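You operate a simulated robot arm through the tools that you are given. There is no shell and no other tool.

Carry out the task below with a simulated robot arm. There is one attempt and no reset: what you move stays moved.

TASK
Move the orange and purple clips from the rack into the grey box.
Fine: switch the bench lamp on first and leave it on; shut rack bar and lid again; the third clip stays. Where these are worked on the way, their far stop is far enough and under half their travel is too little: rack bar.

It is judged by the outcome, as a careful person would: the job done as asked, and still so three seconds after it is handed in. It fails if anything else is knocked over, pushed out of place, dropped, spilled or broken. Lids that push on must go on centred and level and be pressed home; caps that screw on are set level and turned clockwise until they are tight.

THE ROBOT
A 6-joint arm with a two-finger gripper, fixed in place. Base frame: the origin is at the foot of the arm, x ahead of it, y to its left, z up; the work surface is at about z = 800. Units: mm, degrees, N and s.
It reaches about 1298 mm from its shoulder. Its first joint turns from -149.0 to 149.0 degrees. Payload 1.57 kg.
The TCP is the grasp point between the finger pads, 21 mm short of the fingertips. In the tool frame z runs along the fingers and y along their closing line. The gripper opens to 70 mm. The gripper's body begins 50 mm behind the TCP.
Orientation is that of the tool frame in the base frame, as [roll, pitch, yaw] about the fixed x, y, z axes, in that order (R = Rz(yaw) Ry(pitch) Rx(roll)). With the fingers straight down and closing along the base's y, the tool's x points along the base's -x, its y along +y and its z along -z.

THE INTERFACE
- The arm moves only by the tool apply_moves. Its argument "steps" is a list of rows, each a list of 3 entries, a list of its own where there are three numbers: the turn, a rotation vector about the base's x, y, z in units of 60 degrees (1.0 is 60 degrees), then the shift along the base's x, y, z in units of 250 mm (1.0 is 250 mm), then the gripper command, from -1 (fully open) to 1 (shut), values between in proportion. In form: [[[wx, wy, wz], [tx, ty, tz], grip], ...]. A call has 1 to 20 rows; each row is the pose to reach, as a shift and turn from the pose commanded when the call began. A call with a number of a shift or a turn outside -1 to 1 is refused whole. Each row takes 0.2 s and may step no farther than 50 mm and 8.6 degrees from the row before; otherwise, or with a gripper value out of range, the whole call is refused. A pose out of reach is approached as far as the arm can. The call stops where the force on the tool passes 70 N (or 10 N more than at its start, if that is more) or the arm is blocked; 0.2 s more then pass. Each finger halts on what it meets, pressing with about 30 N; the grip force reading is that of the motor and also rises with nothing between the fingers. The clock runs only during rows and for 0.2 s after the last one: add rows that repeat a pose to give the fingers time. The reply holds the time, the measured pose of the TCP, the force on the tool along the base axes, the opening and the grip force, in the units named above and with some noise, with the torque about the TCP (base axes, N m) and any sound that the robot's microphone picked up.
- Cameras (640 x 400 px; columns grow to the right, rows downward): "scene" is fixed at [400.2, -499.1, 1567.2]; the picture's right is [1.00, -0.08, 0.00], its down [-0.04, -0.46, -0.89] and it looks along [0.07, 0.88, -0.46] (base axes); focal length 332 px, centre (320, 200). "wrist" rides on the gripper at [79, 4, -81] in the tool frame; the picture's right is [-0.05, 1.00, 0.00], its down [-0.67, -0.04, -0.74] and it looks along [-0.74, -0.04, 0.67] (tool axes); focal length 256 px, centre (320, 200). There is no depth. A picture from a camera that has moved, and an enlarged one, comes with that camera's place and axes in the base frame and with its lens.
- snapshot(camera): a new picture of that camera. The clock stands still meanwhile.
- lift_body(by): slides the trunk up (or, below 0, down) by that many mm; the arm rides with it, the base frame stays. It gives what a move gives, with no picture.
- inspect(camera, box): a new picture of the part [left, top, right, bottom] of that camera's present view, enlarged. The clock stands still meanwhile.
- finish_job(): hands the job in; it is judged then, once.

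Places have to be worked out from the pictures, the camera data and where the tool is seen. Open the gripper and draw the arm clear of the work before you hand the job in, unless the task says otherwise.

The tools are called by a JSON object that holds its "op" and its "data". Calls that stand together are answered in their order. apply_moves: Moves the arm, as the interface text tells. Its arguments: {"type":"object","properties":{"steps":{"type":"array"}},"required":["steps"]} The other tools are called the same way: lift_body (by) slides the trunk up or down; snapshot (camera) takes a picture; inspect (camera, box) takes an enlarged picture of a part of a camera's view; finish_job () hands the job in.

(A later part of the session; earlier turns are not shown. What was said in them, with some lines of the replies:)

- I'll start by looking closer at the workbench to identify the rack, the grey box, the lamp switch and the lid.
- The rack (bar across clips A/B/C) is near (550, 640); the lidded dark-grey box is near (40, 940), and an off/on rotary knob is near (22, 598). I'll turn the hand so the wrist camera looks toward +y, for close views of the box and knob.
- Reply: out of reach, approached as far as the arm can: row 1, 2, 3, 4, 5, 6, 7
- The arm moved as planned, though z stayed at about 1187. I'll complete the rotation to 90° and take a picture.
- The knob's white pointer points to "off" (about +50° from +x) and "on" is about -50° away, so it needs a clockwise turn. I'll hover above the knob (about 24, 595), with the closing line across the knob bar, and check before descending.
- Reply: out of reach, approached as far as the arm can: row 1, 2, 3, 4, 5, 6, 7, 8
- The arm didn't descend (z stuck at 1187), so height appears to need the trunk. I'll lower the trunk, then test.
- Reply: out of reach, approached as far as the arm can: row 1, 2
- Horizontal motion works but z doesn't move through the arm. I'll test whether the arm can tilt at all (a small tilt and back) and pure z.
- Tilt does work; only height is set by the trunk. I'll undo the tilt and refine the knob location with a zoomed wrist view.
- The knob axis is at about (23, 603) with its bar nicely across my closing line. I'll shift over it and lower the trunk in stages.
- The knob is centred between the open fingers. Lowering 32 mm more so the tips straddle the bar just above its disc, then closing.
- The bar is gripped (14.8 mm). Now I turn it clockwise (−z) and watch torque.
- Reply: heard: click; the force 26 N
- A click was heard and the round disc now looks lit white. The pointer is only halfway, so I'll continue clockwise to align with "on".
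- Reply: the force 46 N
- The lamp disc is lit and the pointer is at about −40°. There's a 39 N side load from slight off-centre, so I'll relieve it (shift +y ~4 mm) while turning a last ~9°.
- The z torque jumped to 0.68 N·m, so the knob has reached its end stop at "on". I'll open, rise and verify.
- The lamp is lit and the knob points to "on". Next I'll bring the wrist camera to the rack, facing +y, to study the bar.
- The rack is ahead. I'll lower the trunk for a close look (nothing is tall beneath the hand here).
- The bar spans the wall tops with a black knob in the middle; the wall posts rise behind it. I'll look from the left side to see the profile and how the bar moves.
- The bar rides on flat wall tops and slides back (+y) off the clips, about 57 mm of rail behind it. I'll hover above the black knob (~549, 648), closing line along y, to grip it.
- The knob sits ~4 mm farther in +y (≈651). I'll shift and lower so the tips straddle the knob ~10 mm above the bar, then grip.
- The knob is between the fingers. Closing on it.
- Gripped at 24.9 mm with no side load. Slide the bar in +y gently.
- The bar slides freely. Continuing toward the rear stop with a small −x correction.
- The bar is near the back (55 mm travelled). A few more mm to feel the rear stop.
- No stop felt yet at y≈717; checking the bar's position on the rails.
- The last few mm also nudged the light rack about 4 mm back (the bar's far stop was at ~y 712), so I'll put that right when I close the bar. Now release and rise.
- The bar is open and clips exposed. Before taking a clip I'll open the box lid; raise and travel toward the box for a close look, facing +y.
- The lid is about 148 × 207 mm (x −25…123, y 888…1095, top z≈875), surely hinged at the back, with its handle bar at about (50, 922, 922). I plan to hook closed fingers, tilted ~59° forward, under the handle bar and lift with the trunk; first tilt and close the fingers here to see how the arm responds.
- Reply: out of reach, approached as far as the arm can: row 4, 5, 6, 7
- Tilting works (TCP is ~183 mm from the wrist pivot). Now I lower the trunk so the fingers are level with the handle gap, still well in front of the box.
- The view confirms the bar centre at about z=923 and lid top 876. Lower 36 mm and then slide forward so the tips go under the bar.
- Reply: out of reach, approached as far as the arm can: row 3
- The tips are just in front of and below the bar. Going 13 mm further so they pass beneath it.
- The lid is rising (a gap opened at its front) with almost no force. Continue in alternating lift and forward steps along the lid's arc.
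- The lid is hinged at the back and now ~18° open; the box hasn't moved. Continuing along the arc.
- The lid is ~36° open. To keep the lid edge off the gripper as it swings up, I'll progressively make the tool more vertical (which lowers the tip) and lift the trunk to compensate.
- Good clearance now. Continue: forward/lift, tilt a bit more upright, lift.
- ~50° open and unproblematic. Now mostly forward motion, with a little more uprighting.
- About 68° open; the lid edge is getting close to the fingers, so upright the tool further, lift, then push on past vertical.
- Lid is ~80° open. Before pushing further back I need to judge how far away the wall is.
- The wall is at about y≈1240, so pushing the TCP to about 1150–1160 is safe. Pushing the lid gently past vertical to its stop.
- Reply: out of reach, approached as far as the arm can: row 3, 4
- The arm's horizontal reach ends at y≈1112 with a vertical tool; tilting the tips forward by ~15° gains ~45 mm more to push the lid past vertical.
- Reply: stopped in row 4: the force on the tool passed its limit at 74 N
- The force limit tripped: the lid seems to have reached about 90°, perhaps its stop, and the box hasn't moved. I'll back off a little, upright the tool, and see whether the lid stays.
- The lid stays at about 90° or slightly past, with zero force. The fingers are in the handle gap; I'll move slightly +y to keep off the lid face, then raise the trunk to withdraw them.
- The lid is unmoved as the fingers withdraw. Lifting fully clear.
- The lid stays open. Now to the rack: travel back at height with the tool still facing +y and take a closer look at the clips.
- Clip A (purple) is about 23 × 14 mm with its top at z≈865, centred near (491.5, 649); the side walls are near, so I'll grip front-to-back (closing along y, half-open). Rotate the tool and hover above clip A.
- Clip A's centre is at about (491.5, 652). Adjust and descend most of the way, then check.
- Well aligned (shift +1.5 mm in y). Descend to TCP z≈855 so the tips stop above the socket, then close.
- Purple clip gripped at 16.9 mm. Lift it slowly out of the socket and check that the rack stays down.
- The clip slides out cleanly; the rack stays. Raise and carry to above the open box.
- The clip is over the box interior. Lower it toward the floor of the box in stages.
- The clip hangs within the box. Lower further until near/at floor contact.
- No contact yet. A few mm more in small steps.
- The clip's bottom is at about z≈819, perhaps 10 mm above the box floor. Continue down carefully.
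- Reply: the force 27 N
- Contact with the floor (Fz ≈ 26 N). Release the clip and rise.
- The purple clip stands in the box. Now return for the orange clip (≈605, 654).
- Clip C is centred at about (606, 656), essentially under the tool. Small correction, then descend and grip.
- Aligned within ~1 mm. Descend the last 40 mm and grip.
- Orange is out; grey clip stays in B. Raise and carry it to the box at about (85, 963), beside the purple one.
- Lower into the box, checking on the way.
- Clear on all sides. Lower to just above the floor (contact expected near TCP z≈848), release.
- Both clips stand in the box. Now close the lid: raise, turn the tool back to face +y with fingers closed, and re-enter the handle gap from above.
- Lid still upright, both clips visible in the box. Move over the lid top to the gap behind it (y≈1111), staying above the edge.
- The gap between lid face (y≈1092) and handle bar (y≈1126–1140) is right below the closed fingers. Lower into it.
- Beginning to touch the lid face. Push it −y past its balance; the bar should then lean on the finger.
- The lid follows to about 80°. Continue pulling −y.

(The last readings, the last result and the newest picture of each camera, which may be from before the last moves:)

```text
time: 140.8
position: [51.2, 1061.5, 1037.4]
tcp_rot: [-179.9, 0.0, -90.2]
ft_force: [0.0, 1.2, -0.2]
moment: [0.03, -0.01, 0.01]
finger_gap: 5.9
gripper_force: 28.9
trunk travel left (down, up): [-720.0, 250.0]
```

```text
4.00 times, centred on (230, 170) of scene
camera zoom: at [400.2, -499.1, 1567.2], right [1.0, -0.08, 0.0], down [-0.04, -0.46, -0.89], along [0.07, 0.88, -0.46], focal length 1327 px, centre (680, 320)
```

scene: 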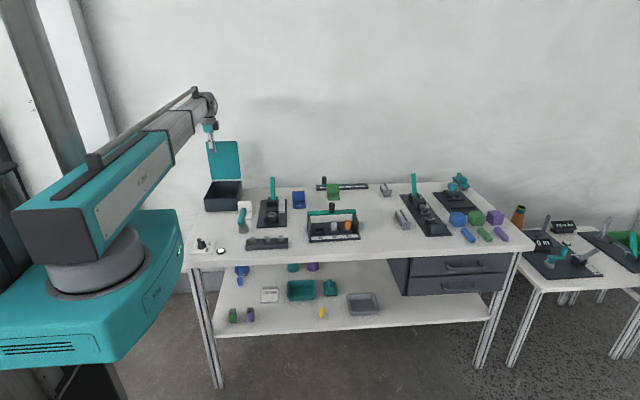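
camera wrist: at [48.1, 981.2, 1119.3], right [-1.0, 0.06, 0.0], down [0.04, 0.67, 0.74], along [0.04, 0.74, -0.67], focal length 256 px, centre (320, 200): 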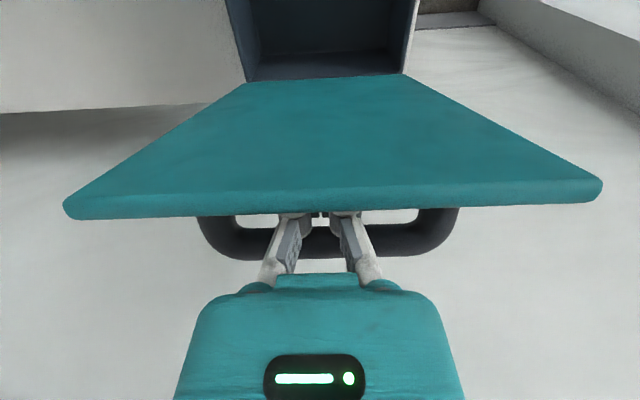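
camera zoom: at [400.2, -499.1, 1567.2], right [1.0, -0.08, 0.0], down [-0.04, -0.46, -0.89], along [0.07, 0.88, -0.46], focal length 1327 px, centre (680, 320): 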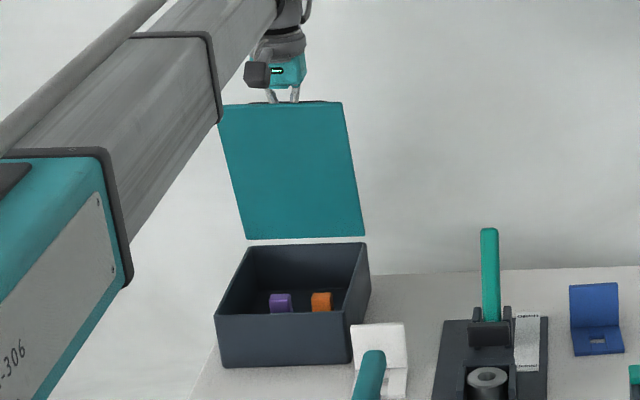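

The lid's hinge holds by friction (it stays where it's left), so I can push it shut from behind. I'll withdraw upward, go over the bar to its far side, and push the bar −y from behind.

{"op": "lift_body", "data": {"by": 70}}

{"op": "apply_moves", "data": {"steps": [[[0, 0, 0], [0, 0.09, 0], 1], [[0, 0, 0], [0, 0.18, 0], 1], [[0, 0, 0], [0, 0.2, 0], 1]]}}

{"op": "snapshot", "data": {"camera": "wrist"}}

{"op": "inspect", "data": {"camera": "scene", "box": [180, 120, 280, 220]}}

```text
time: 141.9
position: [53.6, 1061.3, 1107.2]
tcp_rot: [180.0, 0.0, -90.0]
ft_force: [-0.1, 1.0, -1.2]
moment: [0.01, -0.04, -0.02]
finger_gap: 0.2
gripper_force: 28.8
trunk travel left (down, up): [-790.0, 180.0]
```

```text
time: 142.7
position: [54.2, 1110.9, 1107.6]
tcp_rot: [180.0, -0.1, -90.1]
ft_force: [0.3, 0.1, -0.2]
moment: [-0.02, -0.02, -0.02]
finger_gap: 0.1
gripper_force: 28.1
trunk travel left (down, up): [-790.0, 180.0]
```

```text
taken
camera wrist: at [49.7, 1031.5, 1189.4], right [-1.0, 0.06, 0.0], down [0.04, 0.67, 0.74], along [0.04, 0.74, -0.67], focal length 256 px, centre (320, 200)
```

wrist: 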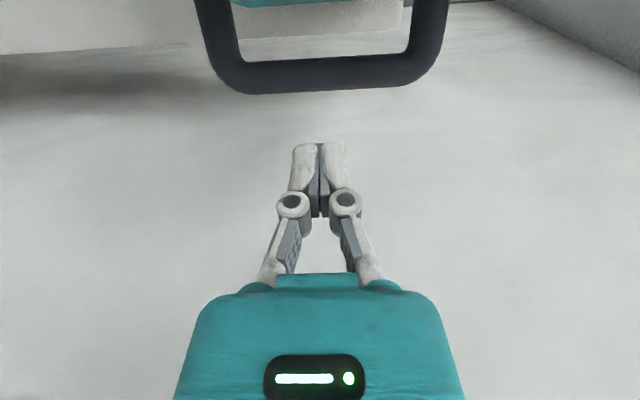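

```text
4.00 times, centred on (230, 170) of scene
camera zoom: at [400.2, -499.1, 1567.2], right [1.0, -0.08, 0.0], down [-0.04, -0.46, -0.89], along [0.07, 0.88, -0.46], focal length 1327 px, centre (680, 320)
```

zoom: 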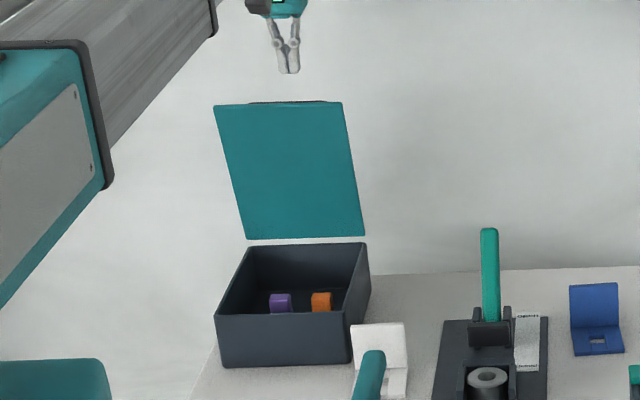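

The bar is at about (1087, 1050), just in front of the fingers. Lower behind it and push it −y.

{"op": "lift_body", "data": {"by": -62}}

{"op": "apply_moves", "data": {"steps": [[[0, 0, 0], [0, -0.04, 0], 1], [[0, 0, 0], [0, -0.08, 0], 1], [[0, 0, 0], [0, -0.12, 0], 1], [[0, 0, 0], [0, -0.16, 0], 1], [[0, 0, 0], [0, -0.2, 0], 1], [[0, 0, 0], [0, -0.24, 0], 1]]}}

{"op": "inspect", "data": {"camera": "scene", "box": [180, 120, 280, 220]}}

{"op": "snapshot", "data": {"camera": "wrist"}}

```text
time: 143.8
position: [53.3, 1111.4, 1046.9]
tcp_rot: [180.0, 0.1, -90.1]
ft_force: [-0.7, -0.8, 0.0]
moment: [0.01, 0.0, -0.02]
finger_gap: 0.2
gripper_force: 28.9
trunk travel left (down, up): [-728.0, 242.0]
```

```text
time: 145.2
position: [53.3, 1051.1, 1046.5]
tcp_rot: [-180.0, 0.1, -90.1]
ft_force: [0.6, 0.5, -0.1]
moment: [0.02, 0.02, -0.04]
finger_gap: 0.2
gripper_force: 28.0
trunk travel left (down, up): [-728.0, 242.0]
```

```text
4.00 times, centred on (230, 170) of scene
camera zoom: at [400.2, -499.1, 1567.2], right [1.0, -0.08, 0.0], down [-0.04, -0.46, -0.89], along [0.07, 0.88, -0.46], focal length 1327 px, centre (680, 320)
```

zoom: 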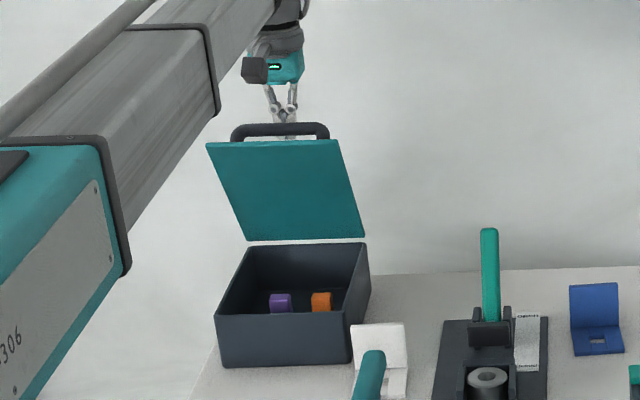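

```text
taken
camera wrist: at [48.9, 969.9, 1127.5], right [-1.0, 0.06, 0.0], down [0.04, 0.67, 0.74], along [0.04, 0.74, -0.67], focal length 256 px, centre (320, 200)
```

wrist: 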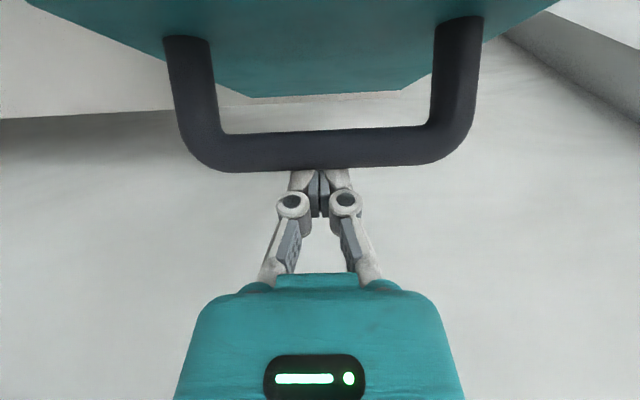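

The lid is now ~53° and moving with negligible force. Lower a bit and push on.

{"op": "lift_body", "data": {"by": -18}}

{"op": "apply_moves", "data": {"steps": [[[0, 0, 0], [0, -0.04, 0], 1], [[0, 0, 0], [0, -0.08, 0], 1], [[0, 0, 0], [0, -0.12, 0], 1], [[0, 0, 0], [0, -0.15, 0], 1]]}}

{"op": "inspect", "data": {"camera": "scene", "box": [180, 120, 280, 220]}}

{"op": "snapshot", "data": {"camera": "wrist"}}

```text
time: 145.8
position: [53.3, 1050.1, 1027.4]
tcp_rot: [-180.0, 0.0, -90.1]
ft_force: [-1.1, 0.1, 0.6]
moment: [-0.04, 0.0, 0.01]
finger_gap: 0.0
gripper_force: 28.8
trunk travel left (down, up): [-710.0, 260.0]
```

```text
time: 146.8
position: [52.2, 1010.8, 1027.4]
tcp_rot: [179.9, 0.0, -90.3]
ft_force: [0.6, -0.8, -0.9]
moment: [-0.01, 0.0, 0.02]
finger_gap: 0.0
gripper_force: 28.6
trunk travel left (down, up): [-710.0, 260.0]
```

```text
4.00 times, centred on (230, 170) of scene
camera zoom: at [400.2, -499.1, 1567.2], right [1.0, -0.08, 0.0], down [-0.04, -0.46, -0.89], along [0.07, 0.88, -0.46], focal length 1327 px, centre (680, 320)
```

zoom: 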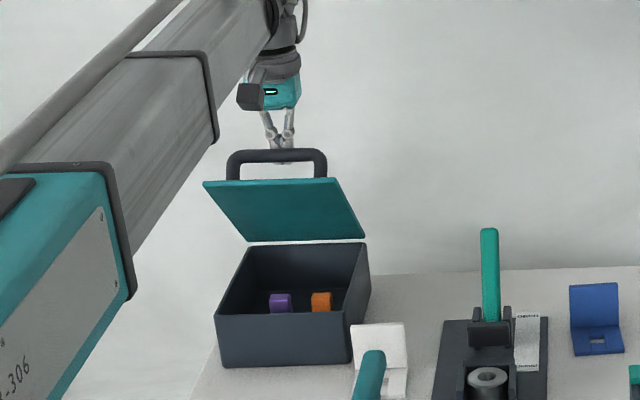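

```text
taken
camera wrist: at [49.4, 931.7, 1109.5], right [-1.0, 0.06, 0.0], down [0.04, 0.67, 0.74], along [0.04, 0.74, -0.67], focal length 256 px, centre (320, 200)
```

wrist: 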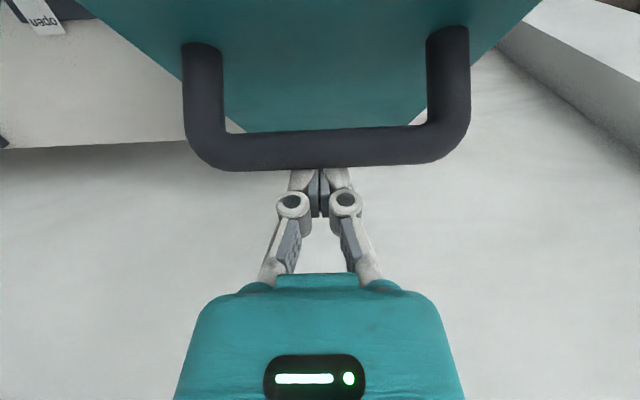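

The lid is ~40° open. Now move 4 mm back from the bar and lower the closed fingertips onto the lid surface behind the handle, pushing it down with the trunk.

{"op": "apply_moves", "data": {"steps": [[[0, 0, 0], [0, 0.016, 0], 1], [[0, 0, 0], [0, 0.016, 0], 1]]}}

{"op": "lift_body", "data": {"by": -50}}

{"op": "lift_body", "data": {"by": -20}}

{"op": "inspect", "data": {"camera": "scene", "box": [180, 120, 280, 220]}}

{"op": "snapshot", "data": {"camera": "wrist"}}

```text
time: 147.4
position: [53.3, 1016.4, 1028.8]
tcp_rot: [-180.0, 0.0, -90.1]
ft_force: [0.2, 0.2, 0.9]
moment: [-0.01, -0.01, 0.02]
finger_gap: 0.0
gripper_force: 28.4
trunk travel left (down, up): [-710.0, 260.0]
```

```text
time: 148.3
position: [53.5, 1016.5, 978.1]
tcp_rot: [179.9, 0.0, -90.1]
ft_force: [-0.4, -0.7, 0.5]
moment: [0.0, 0.0, 0.0]
finger_gap: 0.2
gripper_force: 28.7
trunk travel left (down, up): [-660.0, 310.0]
```

```text
time: 149.0
position: [54.0, 1017.6, 958.8]
tcp_rot: [-180.0, 0.0, -90.0]
ft_force: [0.5, 0.2, 0.9]
moment: [-0.03, 0.03, 0.01]
finger_gap: 0.0
gripper_force: 28.4
trunk travel left (down, up): [-640.0, 330.0]
```

```text
4.00 times, centred on (230, 170) of scene
camera zoom: at [400.2, -499.1, 1567.2], right [1.0, -0.08, 0.0], down [-0.04, -0.46, -0.89], along [0.07, 0.88, -0.46], focal length 1327 px, centre (680, 320)
```

zoom: 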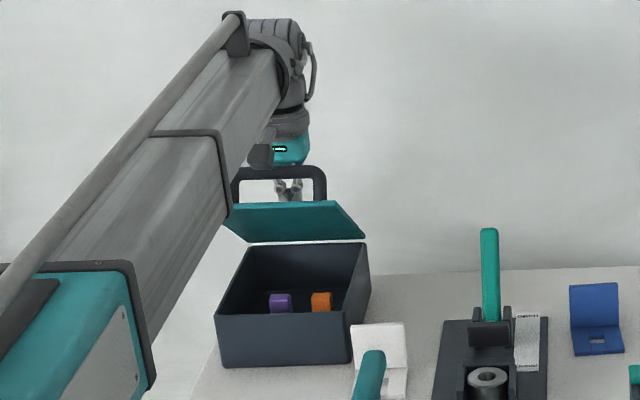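

```text
taken
camera wrist: at [49.5, 936.1, 1039.4], right [-1.0, 0.06, 0.0], down [0.04, 0.67, 0.74], along [0.04, 0.74, -0.67], focal length 256 px, centre (320, 200)
```

wrist: 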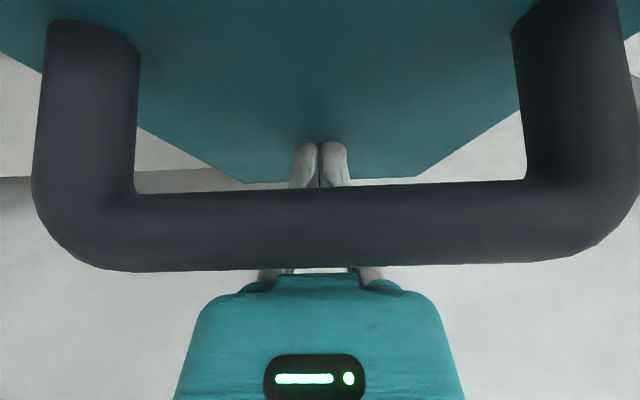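

The handle bar is coming close to the wrist camera. I'll lift slightly and bring the contact point forward (y≈993, just behind the bar) so the camera stays clear while pressing down.

{"op": "lift_body", "data": {"by": 22}}

{"op": "apply_moves", "data": {"steps": [[[0, 0, 0], [0, -0.05, 0], 1], [[0, 0, 0], [0, -0.092, 0], 1], [[0, 0, 0], [0, -0.092, 0], 1]]}}

{"op": "snapshot", "data": {"camera": "wrist"}}

{"op": "inspect", "data": {"camera": "scene", "box": [180, 120, 280, 220]}}

```text
time: 149.7
position: [53.3, 1015.8, 979.8]
tcp_rot: [179.9, 0.0, -90.1]
ft_force: [-0.4, -0.1, 0.0]
moment: [-0.01, -0.01, 0.03]
finger_gap: 0.0
gripper_force: 28.6
trunk travel left (down, up): [-662.0, 308.0]
```

```text
time: 150.5
position: [53.3, 993.0, 980.4]
tcp_rot: [180.0, 0.0, -90.1]
ft_force: [1.0, 0.3, 0.2]
moment: [-0.01, 0.02, -0.02]
finger_gap: 0.3
gripper_force: 28.3
trunk travel left (down, up): [-662.0, 308.0]
```

```text
taken
camera wrist: at [49.1, 912.8, 1061.4], right [-1.0, 0.06, 0.0], down [0.04, 0.67, 0.74], along [0.04, 0.74, -0.67], focal length 256 px, centre (320, 200)
```

wrist: 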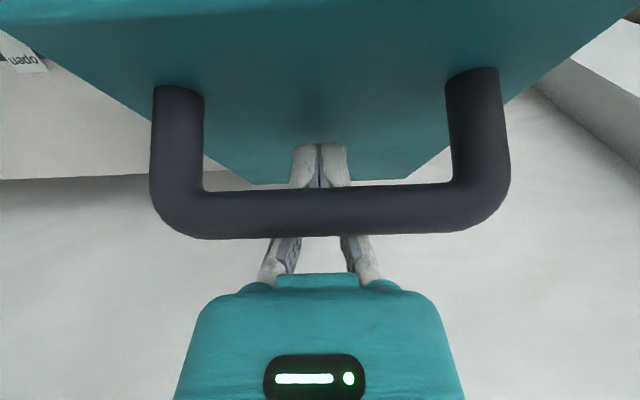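

```text
4.00 times, centred on (230, 170) of scene
camera zoom: at [400.2, -499.1, 1567.2], right [1.0, -0.08, 0.0], down [-0.04, -0.46, -0.89], along [0.07, 0.88, -0.46], focal length 1327 px, centre (680, 320)
```

zoom: 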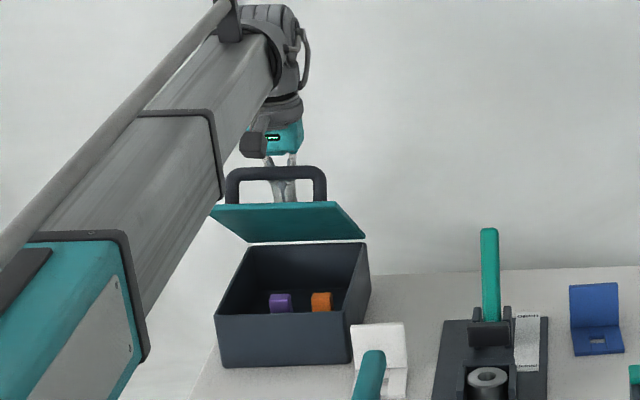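

Good clearance. Now lower in steps, pressing the lid down behind the handle.

{"op": "lift_body", "data": {"by": -25}}

{"op": "lift_body", "data": {"by": -20}}

{"op": "inspect", "data": {"camera": "scene", "box": [180, 120, 280, 220]}}

{"op": "snapshot", "data": {"camera": "wrist"}}

```text
time: 151.2
position: [52.7, 994.0, 955.7]
tcp_rot: [-179.9, 0.0, -90.1]
ft_force: [0.0, -0.3, 0.0]
moment: [0.0, -0.02, 0.0]
finger_gap: 0.2
gripper_force: 28.6
trunk travel left (down, up): [-637.0, 333.0]
```

```text
time: 151.8
position: [52.4, 993.8, 934.6]
tcp_rot: [179.9, 0.0, -90.1]
ft_force: [0.1, 0.0, -0.6]
moment: [-0.02, 0.01, 0.01]
finger_gap: 0.1
gripper_force: 29.4
trunk travel left (down, up): [-617.0, 353.0]
```

```text
4.00 times, centred on (230, 170) of scene
camera zoom: at [400.2, -499.1, 1567.2], right [1.0, -0.08, 0.0], down [-0.04, -0.46, -0.89], along [0.07, 0.88, -0.46], focal length 1327 px, centre (680, 320)
```

zoom: 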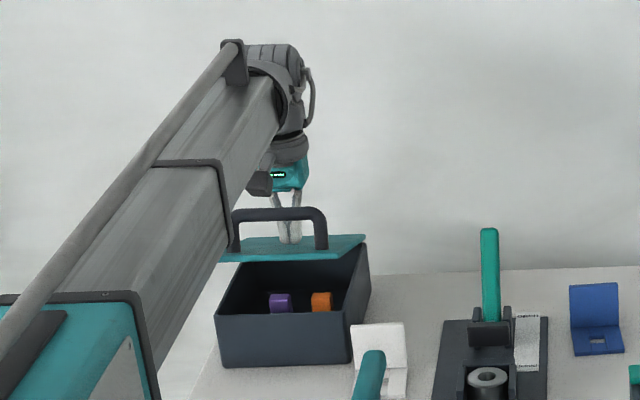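

```text
taken
camera wrist: at [49.1, 912.8, 1016.4], right [-1.0, 0.06, 0.0], down [0.04, 0.67, 0.74], along [0.04, 0.74, -0.67], focal length 256 px, centre (320, 200)
```

wrist: 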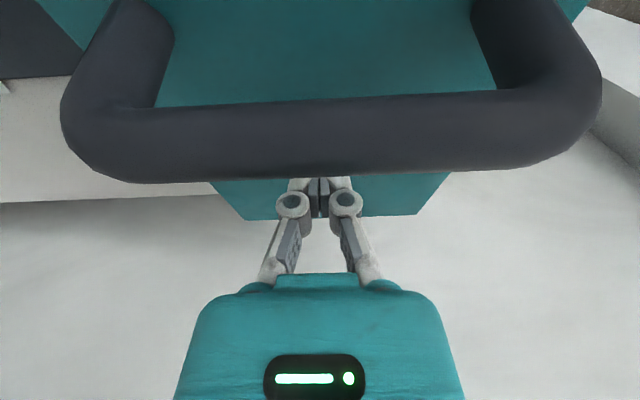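

The lid is ~15° open and following. Continue down.

{"op": "lift_body", "data": {"by": -15}}

{"op": "lift_body", "data": {"by": -12}}

{"op": "inspect", "data": {"camera": "scene", "box": [180, 140, 280, 220]}}

{"op": "snapshot", "data": {"camera": "wrist"}}

```text
time: 152.5
position: [53.0, 992.9, 920.7]
tcp_rot: [-179.9, 0.1, -90.1]
ft_force: [0.4, 0.0, -0.3]
moment: [0.01, 0.02, 0.03]
finger_gap: 0.1
gripper_force: 28.6
trunk travel left (down, up): [-602.0, 368.0]
```

```text
time: 153.1
position: [53.7, 993.5, 908.2]
tcp_rot: [-179.9, 0.1, -90.1]
ft_force: [0.6, -0.3, 0.2]
moment: [-0.03, 0.02, -0.04]
finger_gap: 0.0
gripper_force: 28.6
trunk travel left (down, up): [-590.0, 380.0]
```

```text
5.00 times, centred on (230, 180) of scene
camera zoom: at [400.2, -499.1, 1567.2], right [1.0, -0.08, 0.0], down [-0.04, -0.46, -0.89], along [0.07, 0.88, -0.46], focal length 1659 px, centre (770, 300)
```

zoom: 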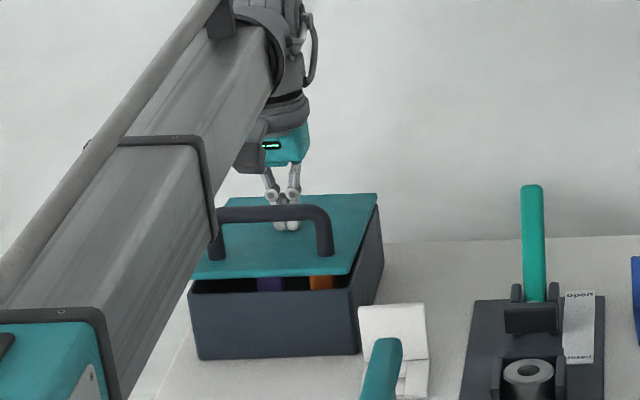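

```text
taken
camera wrist: at [49.1, 912.8, 989.4], right [-1.0, 0.06, 0.0], down [0.04, 0.67, 0.74], along [0.04, 0.74, -0.67], focal length 256 px, centre (320, 200)
```

wrist: 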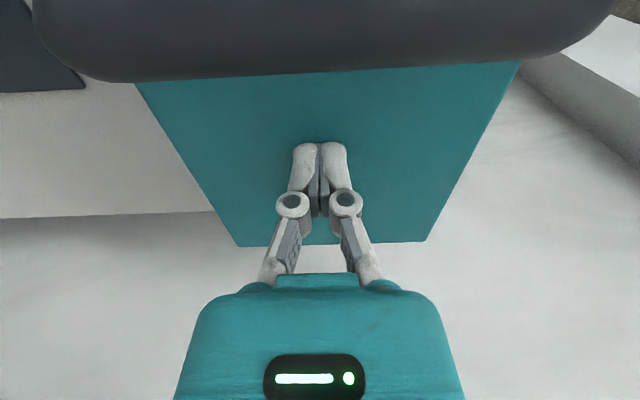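

Nearly shut (~6°). Small final steps until it seats.

{"op": "lift_body", "data": {"by": -7}}

{"op": "lift_body", "data": {"by": -3}}

{"op": "lift_body", "data": {"by": -2}}

{"op": "inspect", "data": {"camera": "scene", "box": [180, 140, 280, 220]}}

```text
time: 153.6
position: [52.4, 992.1, 901.1]
tcp_rot: [-180.0, 0.0, -90.0]
ft_force: [0.0, -0.2, 0.0]
moment: [0.02, 0.02, 0.03]
finger_gap: 0.1
gripper_force: 28.3
trunk travel left (down, up): [-583.0, 387.0]
```

```text
time: 154.2
position: [53.4, 994.0, 901.2]
tcp_rot: [179.9, 0.4, -90.1]
ft_force: [1.0, 13.3, 30.4]
moment: [0.14, -0.06, 0.0]
finger_gap: 6.3
gripper_force: 28.4
trunk travel left (down, up): [-580.0, 390.0]
```

```text
time: 154.7
position: [53.5, 992.3, 900.7]
tcp_rot: [-180.0, 0.5, -90.3]
ft_force: [1.6, 30.1, 63.2]
moment: [0.32, 0.02, 0.0]
finger_gap: 6.1
gripper_force: 28.9
trunk travel left (down, up): [-578.0, 392.0]
```

```text
5.00 times, centred on (230, 180) of scene
camera zoom: at [400.2, -499.1, 1567.2], right [1.0, -0.08, 0.0], down [-0.04, -0.46, -0.89], along [0.07, 0.88, -0.46], focal length 1659 px, centre (770, 300)
```

zoom: 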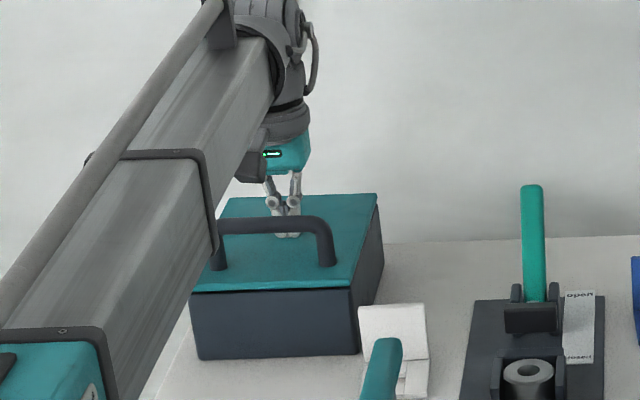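

The lid is seated on the box with firm contact (63 N). Lift straight off and inspect it.

{"op": "lift_body", "data": {"by": 240}}

{"op": "apply_moves", "data": {"steps": [[[0, 0, 0], [0.1, -0.12, 0], 0.5], [[0, 0, 0], [0.22, -0.24, 0], -0.5], [[0, 0, 0], [0.34, -0.36, 0], -1], [[0, 0, 0], [0.46, -0.48, 0], -1], [[0, 0, 0], [0.58, -0.6, 0], -1], [[0, 0, 0], [0.7, -0.72, 0], -1], [[0, 0, 0], [0.82, -0.84, 0], -1], [[0, 0, 0], [0.94, -0.94, 0], -1]]}}

{"op": "inspect", "data": {"camera": "scene", "box": [180, 150, 280, 220]}}

{"op": "snapshot", "data": {"camera": "scene"}}

```text
time: 157.2
position: [53.6, 992.9, 1137.2]
tcp_rot: [180.0, 0.1, -90.1]
ft_force: [-0.2, -0.3, -0.6]
moment: [0.01, 0.02, -0.01]
finger_gap: 0.0
gripper_force: 28.9
trunk travel left (down, up): [-818.0, 152.0]
```

```text
time: 159.0
position: [290.3, 755.4, 1136.7]
tcp_rot: [180.0, 0.0, -90.1]
ft_force: [0.0, -0.2, -0.7]
moment: [-0.02, -0.03, 0.0]
finger_gap: 69.9
gripper_force: 0.1
trunk travel left (down, up): [-818.0, 152.0]
```

```text
5.71 times, centred on (230, 185) of scene
camera zoom: at [400.2, -499.1, 1567.2], right [1.0, -0.08, 0.0], down [-0.04, -0.46, -0.89], along [0.07, 0.88, -0.46], focal length 1896 px, centre (834, 286)
```

zoom: 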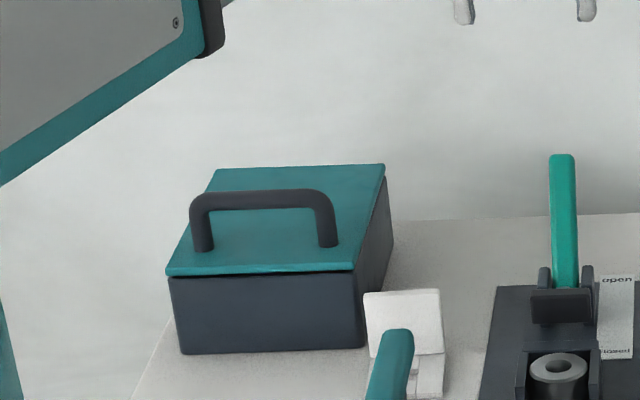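

```text
taken
```

scene: 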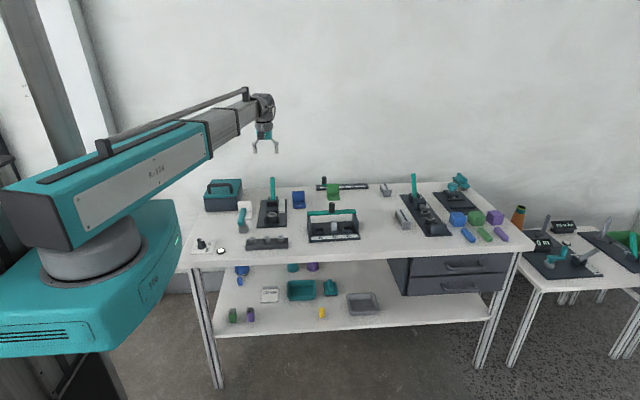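

The lid is shut and level, and the box is exactly where it was. Now to the rack bar: travel above the knob (548, 717), rotating the tool so it closes along y.

{"op": "apply_moves", "data": {"steps": [[[0, 0, -0.13], [0.14, -0.02, 0], -1], [[0, 0, -0.26], [0.28, -0.04, 0], -1], [[0, 0, -0.39], [0.42, -0.06, 0], -1], [[0, 0, -0.52], [0.56, -0.08, 0], -1], [[0, 0, -0.65], [0.7, -0.1, 0], -1], [[0, 0, -0.78], [0.84, -0.12, 0], -1], [[0, 0, -0.91], [0.98, -0.15, 0], -1]]}}

{"op": "apply_moves", "data": {"steps": [[[0, 0, -0.13], [0.02, 0, 0], -1], [[0, 0, -0.26], [0.05, 0, 0], -1], [[0, 0, -0.39], [0.053, 0, 0], -1], [[0, 0, -0.52], [0.053, 0, 0], -1], [[0, 0, -0.588], [0.053, 0, 0], -1], [[0, 0, -0.588], [0.053, 0, 0], -1]]}}

{"op": "lift_body", "data": {"by": -150}}

{"op": "snapshot", "data": {"camera": "wrist"}}

```text
time: 160.6
position: [533.5, 717.7, 1136.4]
tcp_rot: [179.9, 0.0, -144.7]
ft_force: [-0.2, 0.7, 0.3]
moment: [0.02, -0.02, -0.01]
finger_gap: 70.1
gripper_force: 0.1
trunk travel left (down, up): [-818.0, 152.0]
```

```text
time: 162.0
position: [547.3, 719.1, 1136.0]
tcp_rot: [-180.0, -0.1, -180.0]
ft_force: [-0.4, -0.1, 0.4]
moment: [0.01, -0.02, -0.02]
finger_gap: 69.8
gripper_force: 0.1
trunk travel left (down, up): [-818.0, 152.0]
```

```text
time: 163.7
position: [546.8, 720.0, 986.2]
tcp_rot: [-180.0, 0.0, 180.0]
ft_force: [-0.3, -0.1, -0.1]
moment: [-0.02, 0.04, 0.0]
finger_gap: 70.0
gripper_force: 0.0
trunk travel left (down, up): [-668.0, 302.0]
```

```text
taken
camera wrist: at [467.6, 723.3, 1067.5], right [0.05, 1.0, 0.0], down [0.67, -0.04, 0.74], along [0.74, -0.04, -0.67], focal length 256 px, centre (320, 200)
```

wrist: 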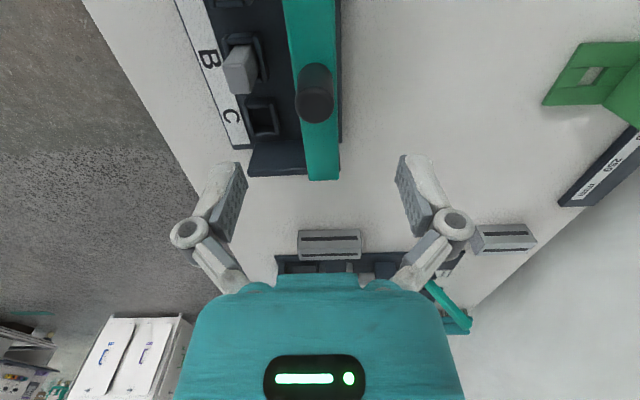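

The knob is at y≈717. Shift −3 mm, lower and grip it.

{"op": "apply_moves", "data": {"steps": [[[0, 0, 0], [0.005, -0.012, 0], -1], [[0, 0, 0], [0.005, -0.012, 0], -1]]}}

{"op": "lift_body", "data": {"by": -67}}

{"op": "apply_moves", "data": {"steps": [[[0, 0, 0], [0, 0, 0], -0.5], [[0, 0, 0], [0, 0, 0], 0], [[0, 0, 0], [0, 0, 0], 0.5], [[0, 0, 0], [0, 0, 0], 1], [[0, 0, 0], [0, 0, 0], 1]]}}

{"op": "inspect", "data": {"camera": "scene", "box": [300, 190, 370, 248]}}

```text
time: 164.3
position: [548.2, 717.4, 984.7]
tcp_rot: [-180.0, -0.1, -180.0]
ft_force: [-0.6, 0.6, 0.2]
moment: [0.0, 0.05, -0.01]
finger_gap: 70.2
gripper_force: 0.0
trunk travel left (down, up): [-668.0, 302.0]
```

```text
time: 165.4
position: [547.7, 715.7, 919.9]
tcp_rot: [-179.9, 0.0, -180.0]
ft_force: [-0.9, 0.6, 1.1]
moment: [-0.01, 0.01, 0.01]
finger_gap: 69.9
gripper_force: 0.1
trunk travel left (down, up): [-601.0, 369.0]
```

```text
time: 166.6
position: [548.0, 717.2, 919.3]
tcp_rot: [180.0, 0.0, -180.0]
ft_force: [0.2, -3.8, -0.2]
moment: [-0.1, -0.01, 0.01]
finger_gap: 25.0
gripper_force: 30.2
trunk travel left (down, up): [-601.0, 369.0]
```

```text
6.90 times, centred on (335, 219) of scene
camera zoom: at [400.2, -499.1, 1567.2], right [1.0, -0.08, 0.0], down [-0.04, -0.46, -0.89], along [0.07, 0.88, -0.46], focal length 2288 px, centre (217, 69)
```

zoom: 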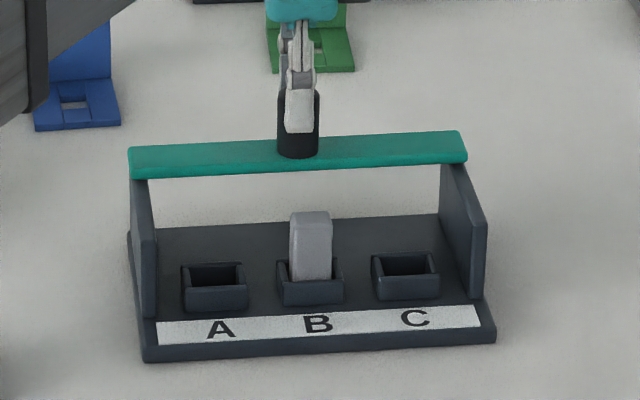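

Knob gripped. Slide the bar forward (−y) about 58 mm, nearly to its front stop, then check.

{"op": "apply_moves", "data": {"steps": [[[0, 0, 0], [0.001, -0.03, 0], 1], [[0, 0, 0], [0.002, -0.06, 0], 1], [[0, 0, 0], [0.003, -0.09, 0], 1], [[0, 0, 0], [0.004, -0.12, 0], 1], [[0, 0, 0], [0.004, -0.15, 0], 1], [[0, 0, 0], [0.005, -0.18, 0], 1], [[0, 0, 0], [0.005, -0.21, 0], 1], [[0, 0, 0], [0.006, -0.232, 0], 1]]}}

{"op": "inspect", "data": {"camera": "scene", "box": [300, 190, 370, 248]}}

```text
time: 168.4
position: [547.7, 658.4, 919.5]
tcp_rot: [179.9, 0.0, -180.0]
ft_force: [0.2, 0.4, 3.3]
moment: [0.04, -0.2, -0.03]
finger_gap: 24.8
gripper_force: 29.9
trunk travel left (down, up): [-601.0, 369.0]
```

```text
6.90 times, centred on (335, 219) of scene
camera zoom: at [400.2, -499.1, 1567.2], right [1.0, -0.08, 0.0], down [-0.04, -0.46, -0.89], along [0.07, 0.88, -0.46], focal length 2288 px, centre (217, 69)
```

zoom: 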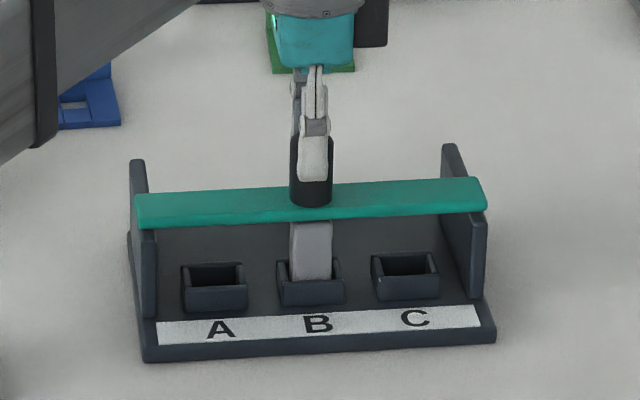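

Rack unmoved so far. Bring the bar to its front stop and then drag the rack the remaining ~4 mm to its original place (knob y≈650.6).

{"op": "apply_moves", "data": {"steps": [[[0, 0, 0], [0.001, -0.008, 0], 1], [[0, 0, 0], [0.001, -0.016, 0], 1], [[0, 0, 0], [0.002, -0.024, 0], 1], [[0, 0, 0], [0.002, -0.03, 0], 1], [[0, 0, 0], [0.002, -0.03, 0], 1]]}}

{"op": "inspect", "data": {"camera": "scene", "box": [300, 190, 370, 248]}}

```text
time: 169.6
position: [548.5, 653.3, 919.7]
tcp_rot: [180.0, 0.1, 180.0]
ft_force: [1.0, 8.7, 7.2]
moment: [0.15, 0.01, -0.02]
finger_gap: 24.8
gripper_force: 30.0
trunk travel left (down, up): [-601.0, 369.0]
```

```text
6.90 times, centred on (335, 219) of scene
camera zoom: at [400.2, -499.1, 1567.2], right [1.0, -0.08, 0.0], down [-0.04, -0.46, -0.89], along [0.07, 0.88, -0.46], focal length 2288 px, centre (217, 69)
```

zoom: 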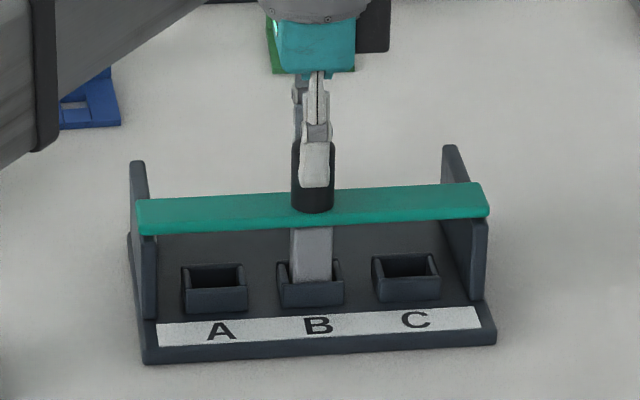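

At the front stop (8.7 N) and the rack has begun to come back. Continue ~3 mm more.

{"op": "apply_moves", "data": {"steps": [[[0, 0, 0], [0.001, -0.006, 0], 1], [[0, 0, 0], [0.002, -0.012, 0], 1], [[0, 0, 0], [0.002, -0.012, 0], 1]]}}

{"op": "inspect", "data": {"camera": "scene", "box": [300, 190, 370, 248]}}

```text
time: 170.4
position: [549.7, 648.5, 919.2]
tcp_rot: [-180.0, 0.0, 180.0]
ft_force: [-2.0, 6.2, 3.4]
moment: [0.13, 0.0, 0.0]
finger_gap: 24.5
gripper_force: 29.9
trunk travel left (down, up): [-601.0, 369.0]
```

```text
6.90 times, centred on (335, 219) of scene
camera zoom: at [400.2, -499.1, 1567.2], right [1.0, -0.08, 0.0], down [-0.04, -0.46, -0.89], along [0.07, 0.88, -0.46], focal length 2288 px, centre (217, 69)
```

zoom: 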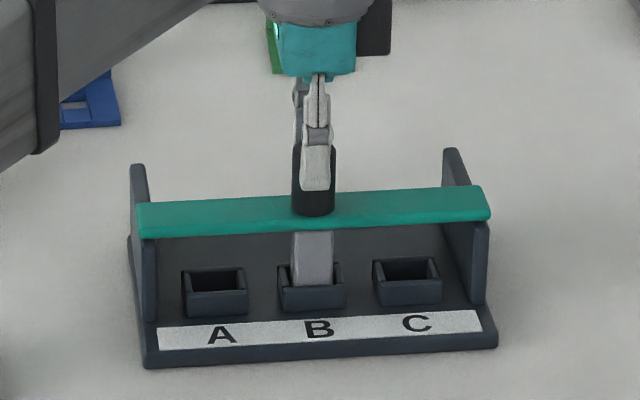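

The rack outline matches its original image position. Release the knob and lift away.

{"op": "apply_moves", "data": {"steps": [[[0, 0, 0], [0, 0.002, 0], 0.2], [[0, 0, 0], [0, 0.002, 0], -0.5], [[0, 0, 0], [0, 0.002, 0], -1], [[0, 0, 0], [0, 0.002, 0], -1], [[0, 0, 0], [0, 0.002, 0], -1]]}}

{"op": "lift_body", "data": {"by": 240}}

{"op": "apply_moves", "data": {"steps": [[[0, 0, 0], [-0.15, -0.1, 0], -1], [[0, 0, 0], [-0.3, -0.2, 0], -1], [[0, 0, 0], [-0.45, -0.3, 0], -1], [[0, 0, 0], [-0.6, -0.4, 0], -1], [[0, 0, 0], [-0.75, -0.5, 0], -1], [[0, 0, 0], [-0.9, -0.55, 0], -1]]}}

{"op": "snapshot", "data": {"camera": "scene"}}

{"op": "inspect", "data": {"camera": "scene", "box": [290, 170, 390, 250]}}

{"op": "inspect", "data": {"camera": "scene", "box": [180, 170, 300, 265]}}

```text
time: 171.6
position: [548.7, 647.6, 919.0]
tcp_rot: [-180.0, 0.0, 180.0]
ft_force: [-0.2, -0.1, 0.6]
moment: [-0.03, 0.0, -0.01]
finger_gap: 70.1
gripper_force: 0.0
trunk travel left (down, up): [-601.0, 369.0]
```

```text
time: 174.1
position: [549.7, 648.1, 1160.1]
tcp_rot: [-180.0, 0.0, 179.9]
ft_force: [-0.2, 0.3, -0.3]
moment: [0.01, 0.01, -0.01]
finger_gap: 69.8
gripper_force: 0.1
trunk travel left (down, up): [-841.0, 129.0]
```

```text
time: 175.5
position: [322.5, 510.4, 1158.7]
tcp_rot: [-180.0, 0.0, -180.0]
ft_force: [-0.2, 0.1, -1.0]
moment: [0.02, -0.01, -0.04]
finger_gap: 70.0
gripper_force: 0.1
trunk travel left (down, up): [-841.0, 129.0]
```

```text
taken
```

scene: 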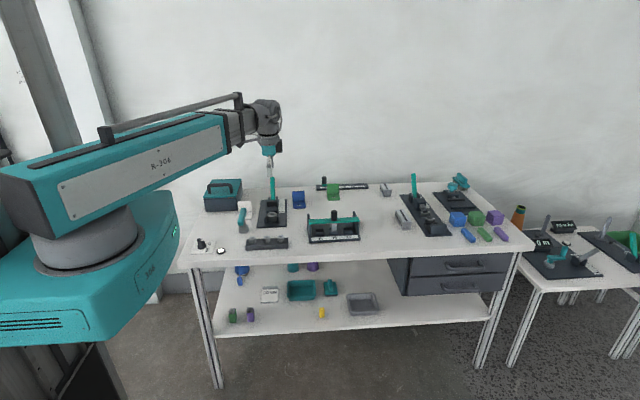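

```text
5.00 times, centred on (340, 210) of scene
camera zoom: at [400.2, -499.1, 1567.2], right [1.0, -0.08, 0.0], down [-0.04, -0.46, -0.89], along [0.07, 0.88, -0.46], focal length 1659 px, centre (220, 150)
```

zoom: 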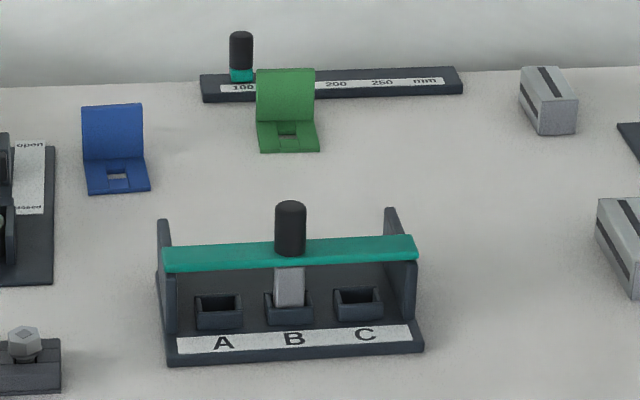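

```text
4.21 times, centred on (240, 218) of scene
camera zoom: at [400.2, -499.1, 1567.2], right [1.0, -0.08, 0.0], down [-0.04, -0.46, -0.89], along [0.07, 0.88, -0.46], focal length 1397 px, centre (657, 126)
```

zoom: 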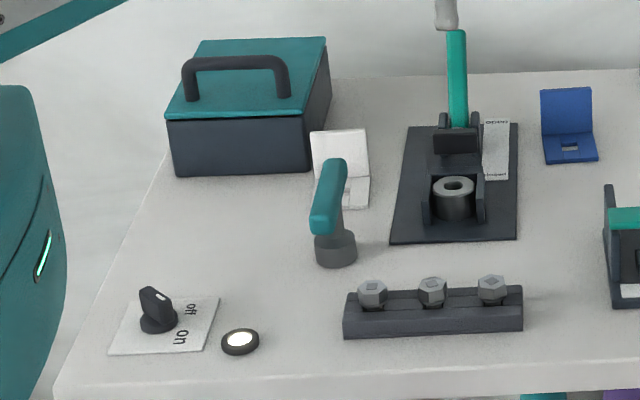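

Everything checks out against the first pictures. The lamp is lit, both clips are in the closed box, the bar is back over the grey clip in B, and nothing else has moved. The gripper is open and clear of the work, so I'm handing the job in.

{"op": "finish_job", "data": {}}

```text
The job is handed in.
```

The orange and purple clips are now in the lidded dark-grey box, and the job is handed in. The handover reply gave no verdict.

- **Lamp:** I turned the bench lamp on first, and it is still lit with the knob at "on".
- **Clips:** Both stand upright on the floor of the box. The grey clip is still in slot B of the rack.
- **Lid:** It is shut and pressed home, and the box is where it was at the start.
- **Rack bar:** I slid it to its far stop to free the clips, then back to its front stop over the grey clip.

**Rack nudged:** Pushing the bar to its far stop also shifted the rack about 4 mm back. I pulled it forward again while closing the bar. In the last picture it sits within about 3 mm of where it started.

**Which box:** There is also an open grey tray on the lower shelf. I took "the grey box" to be the lidded one because you asked for a lid to be shut.
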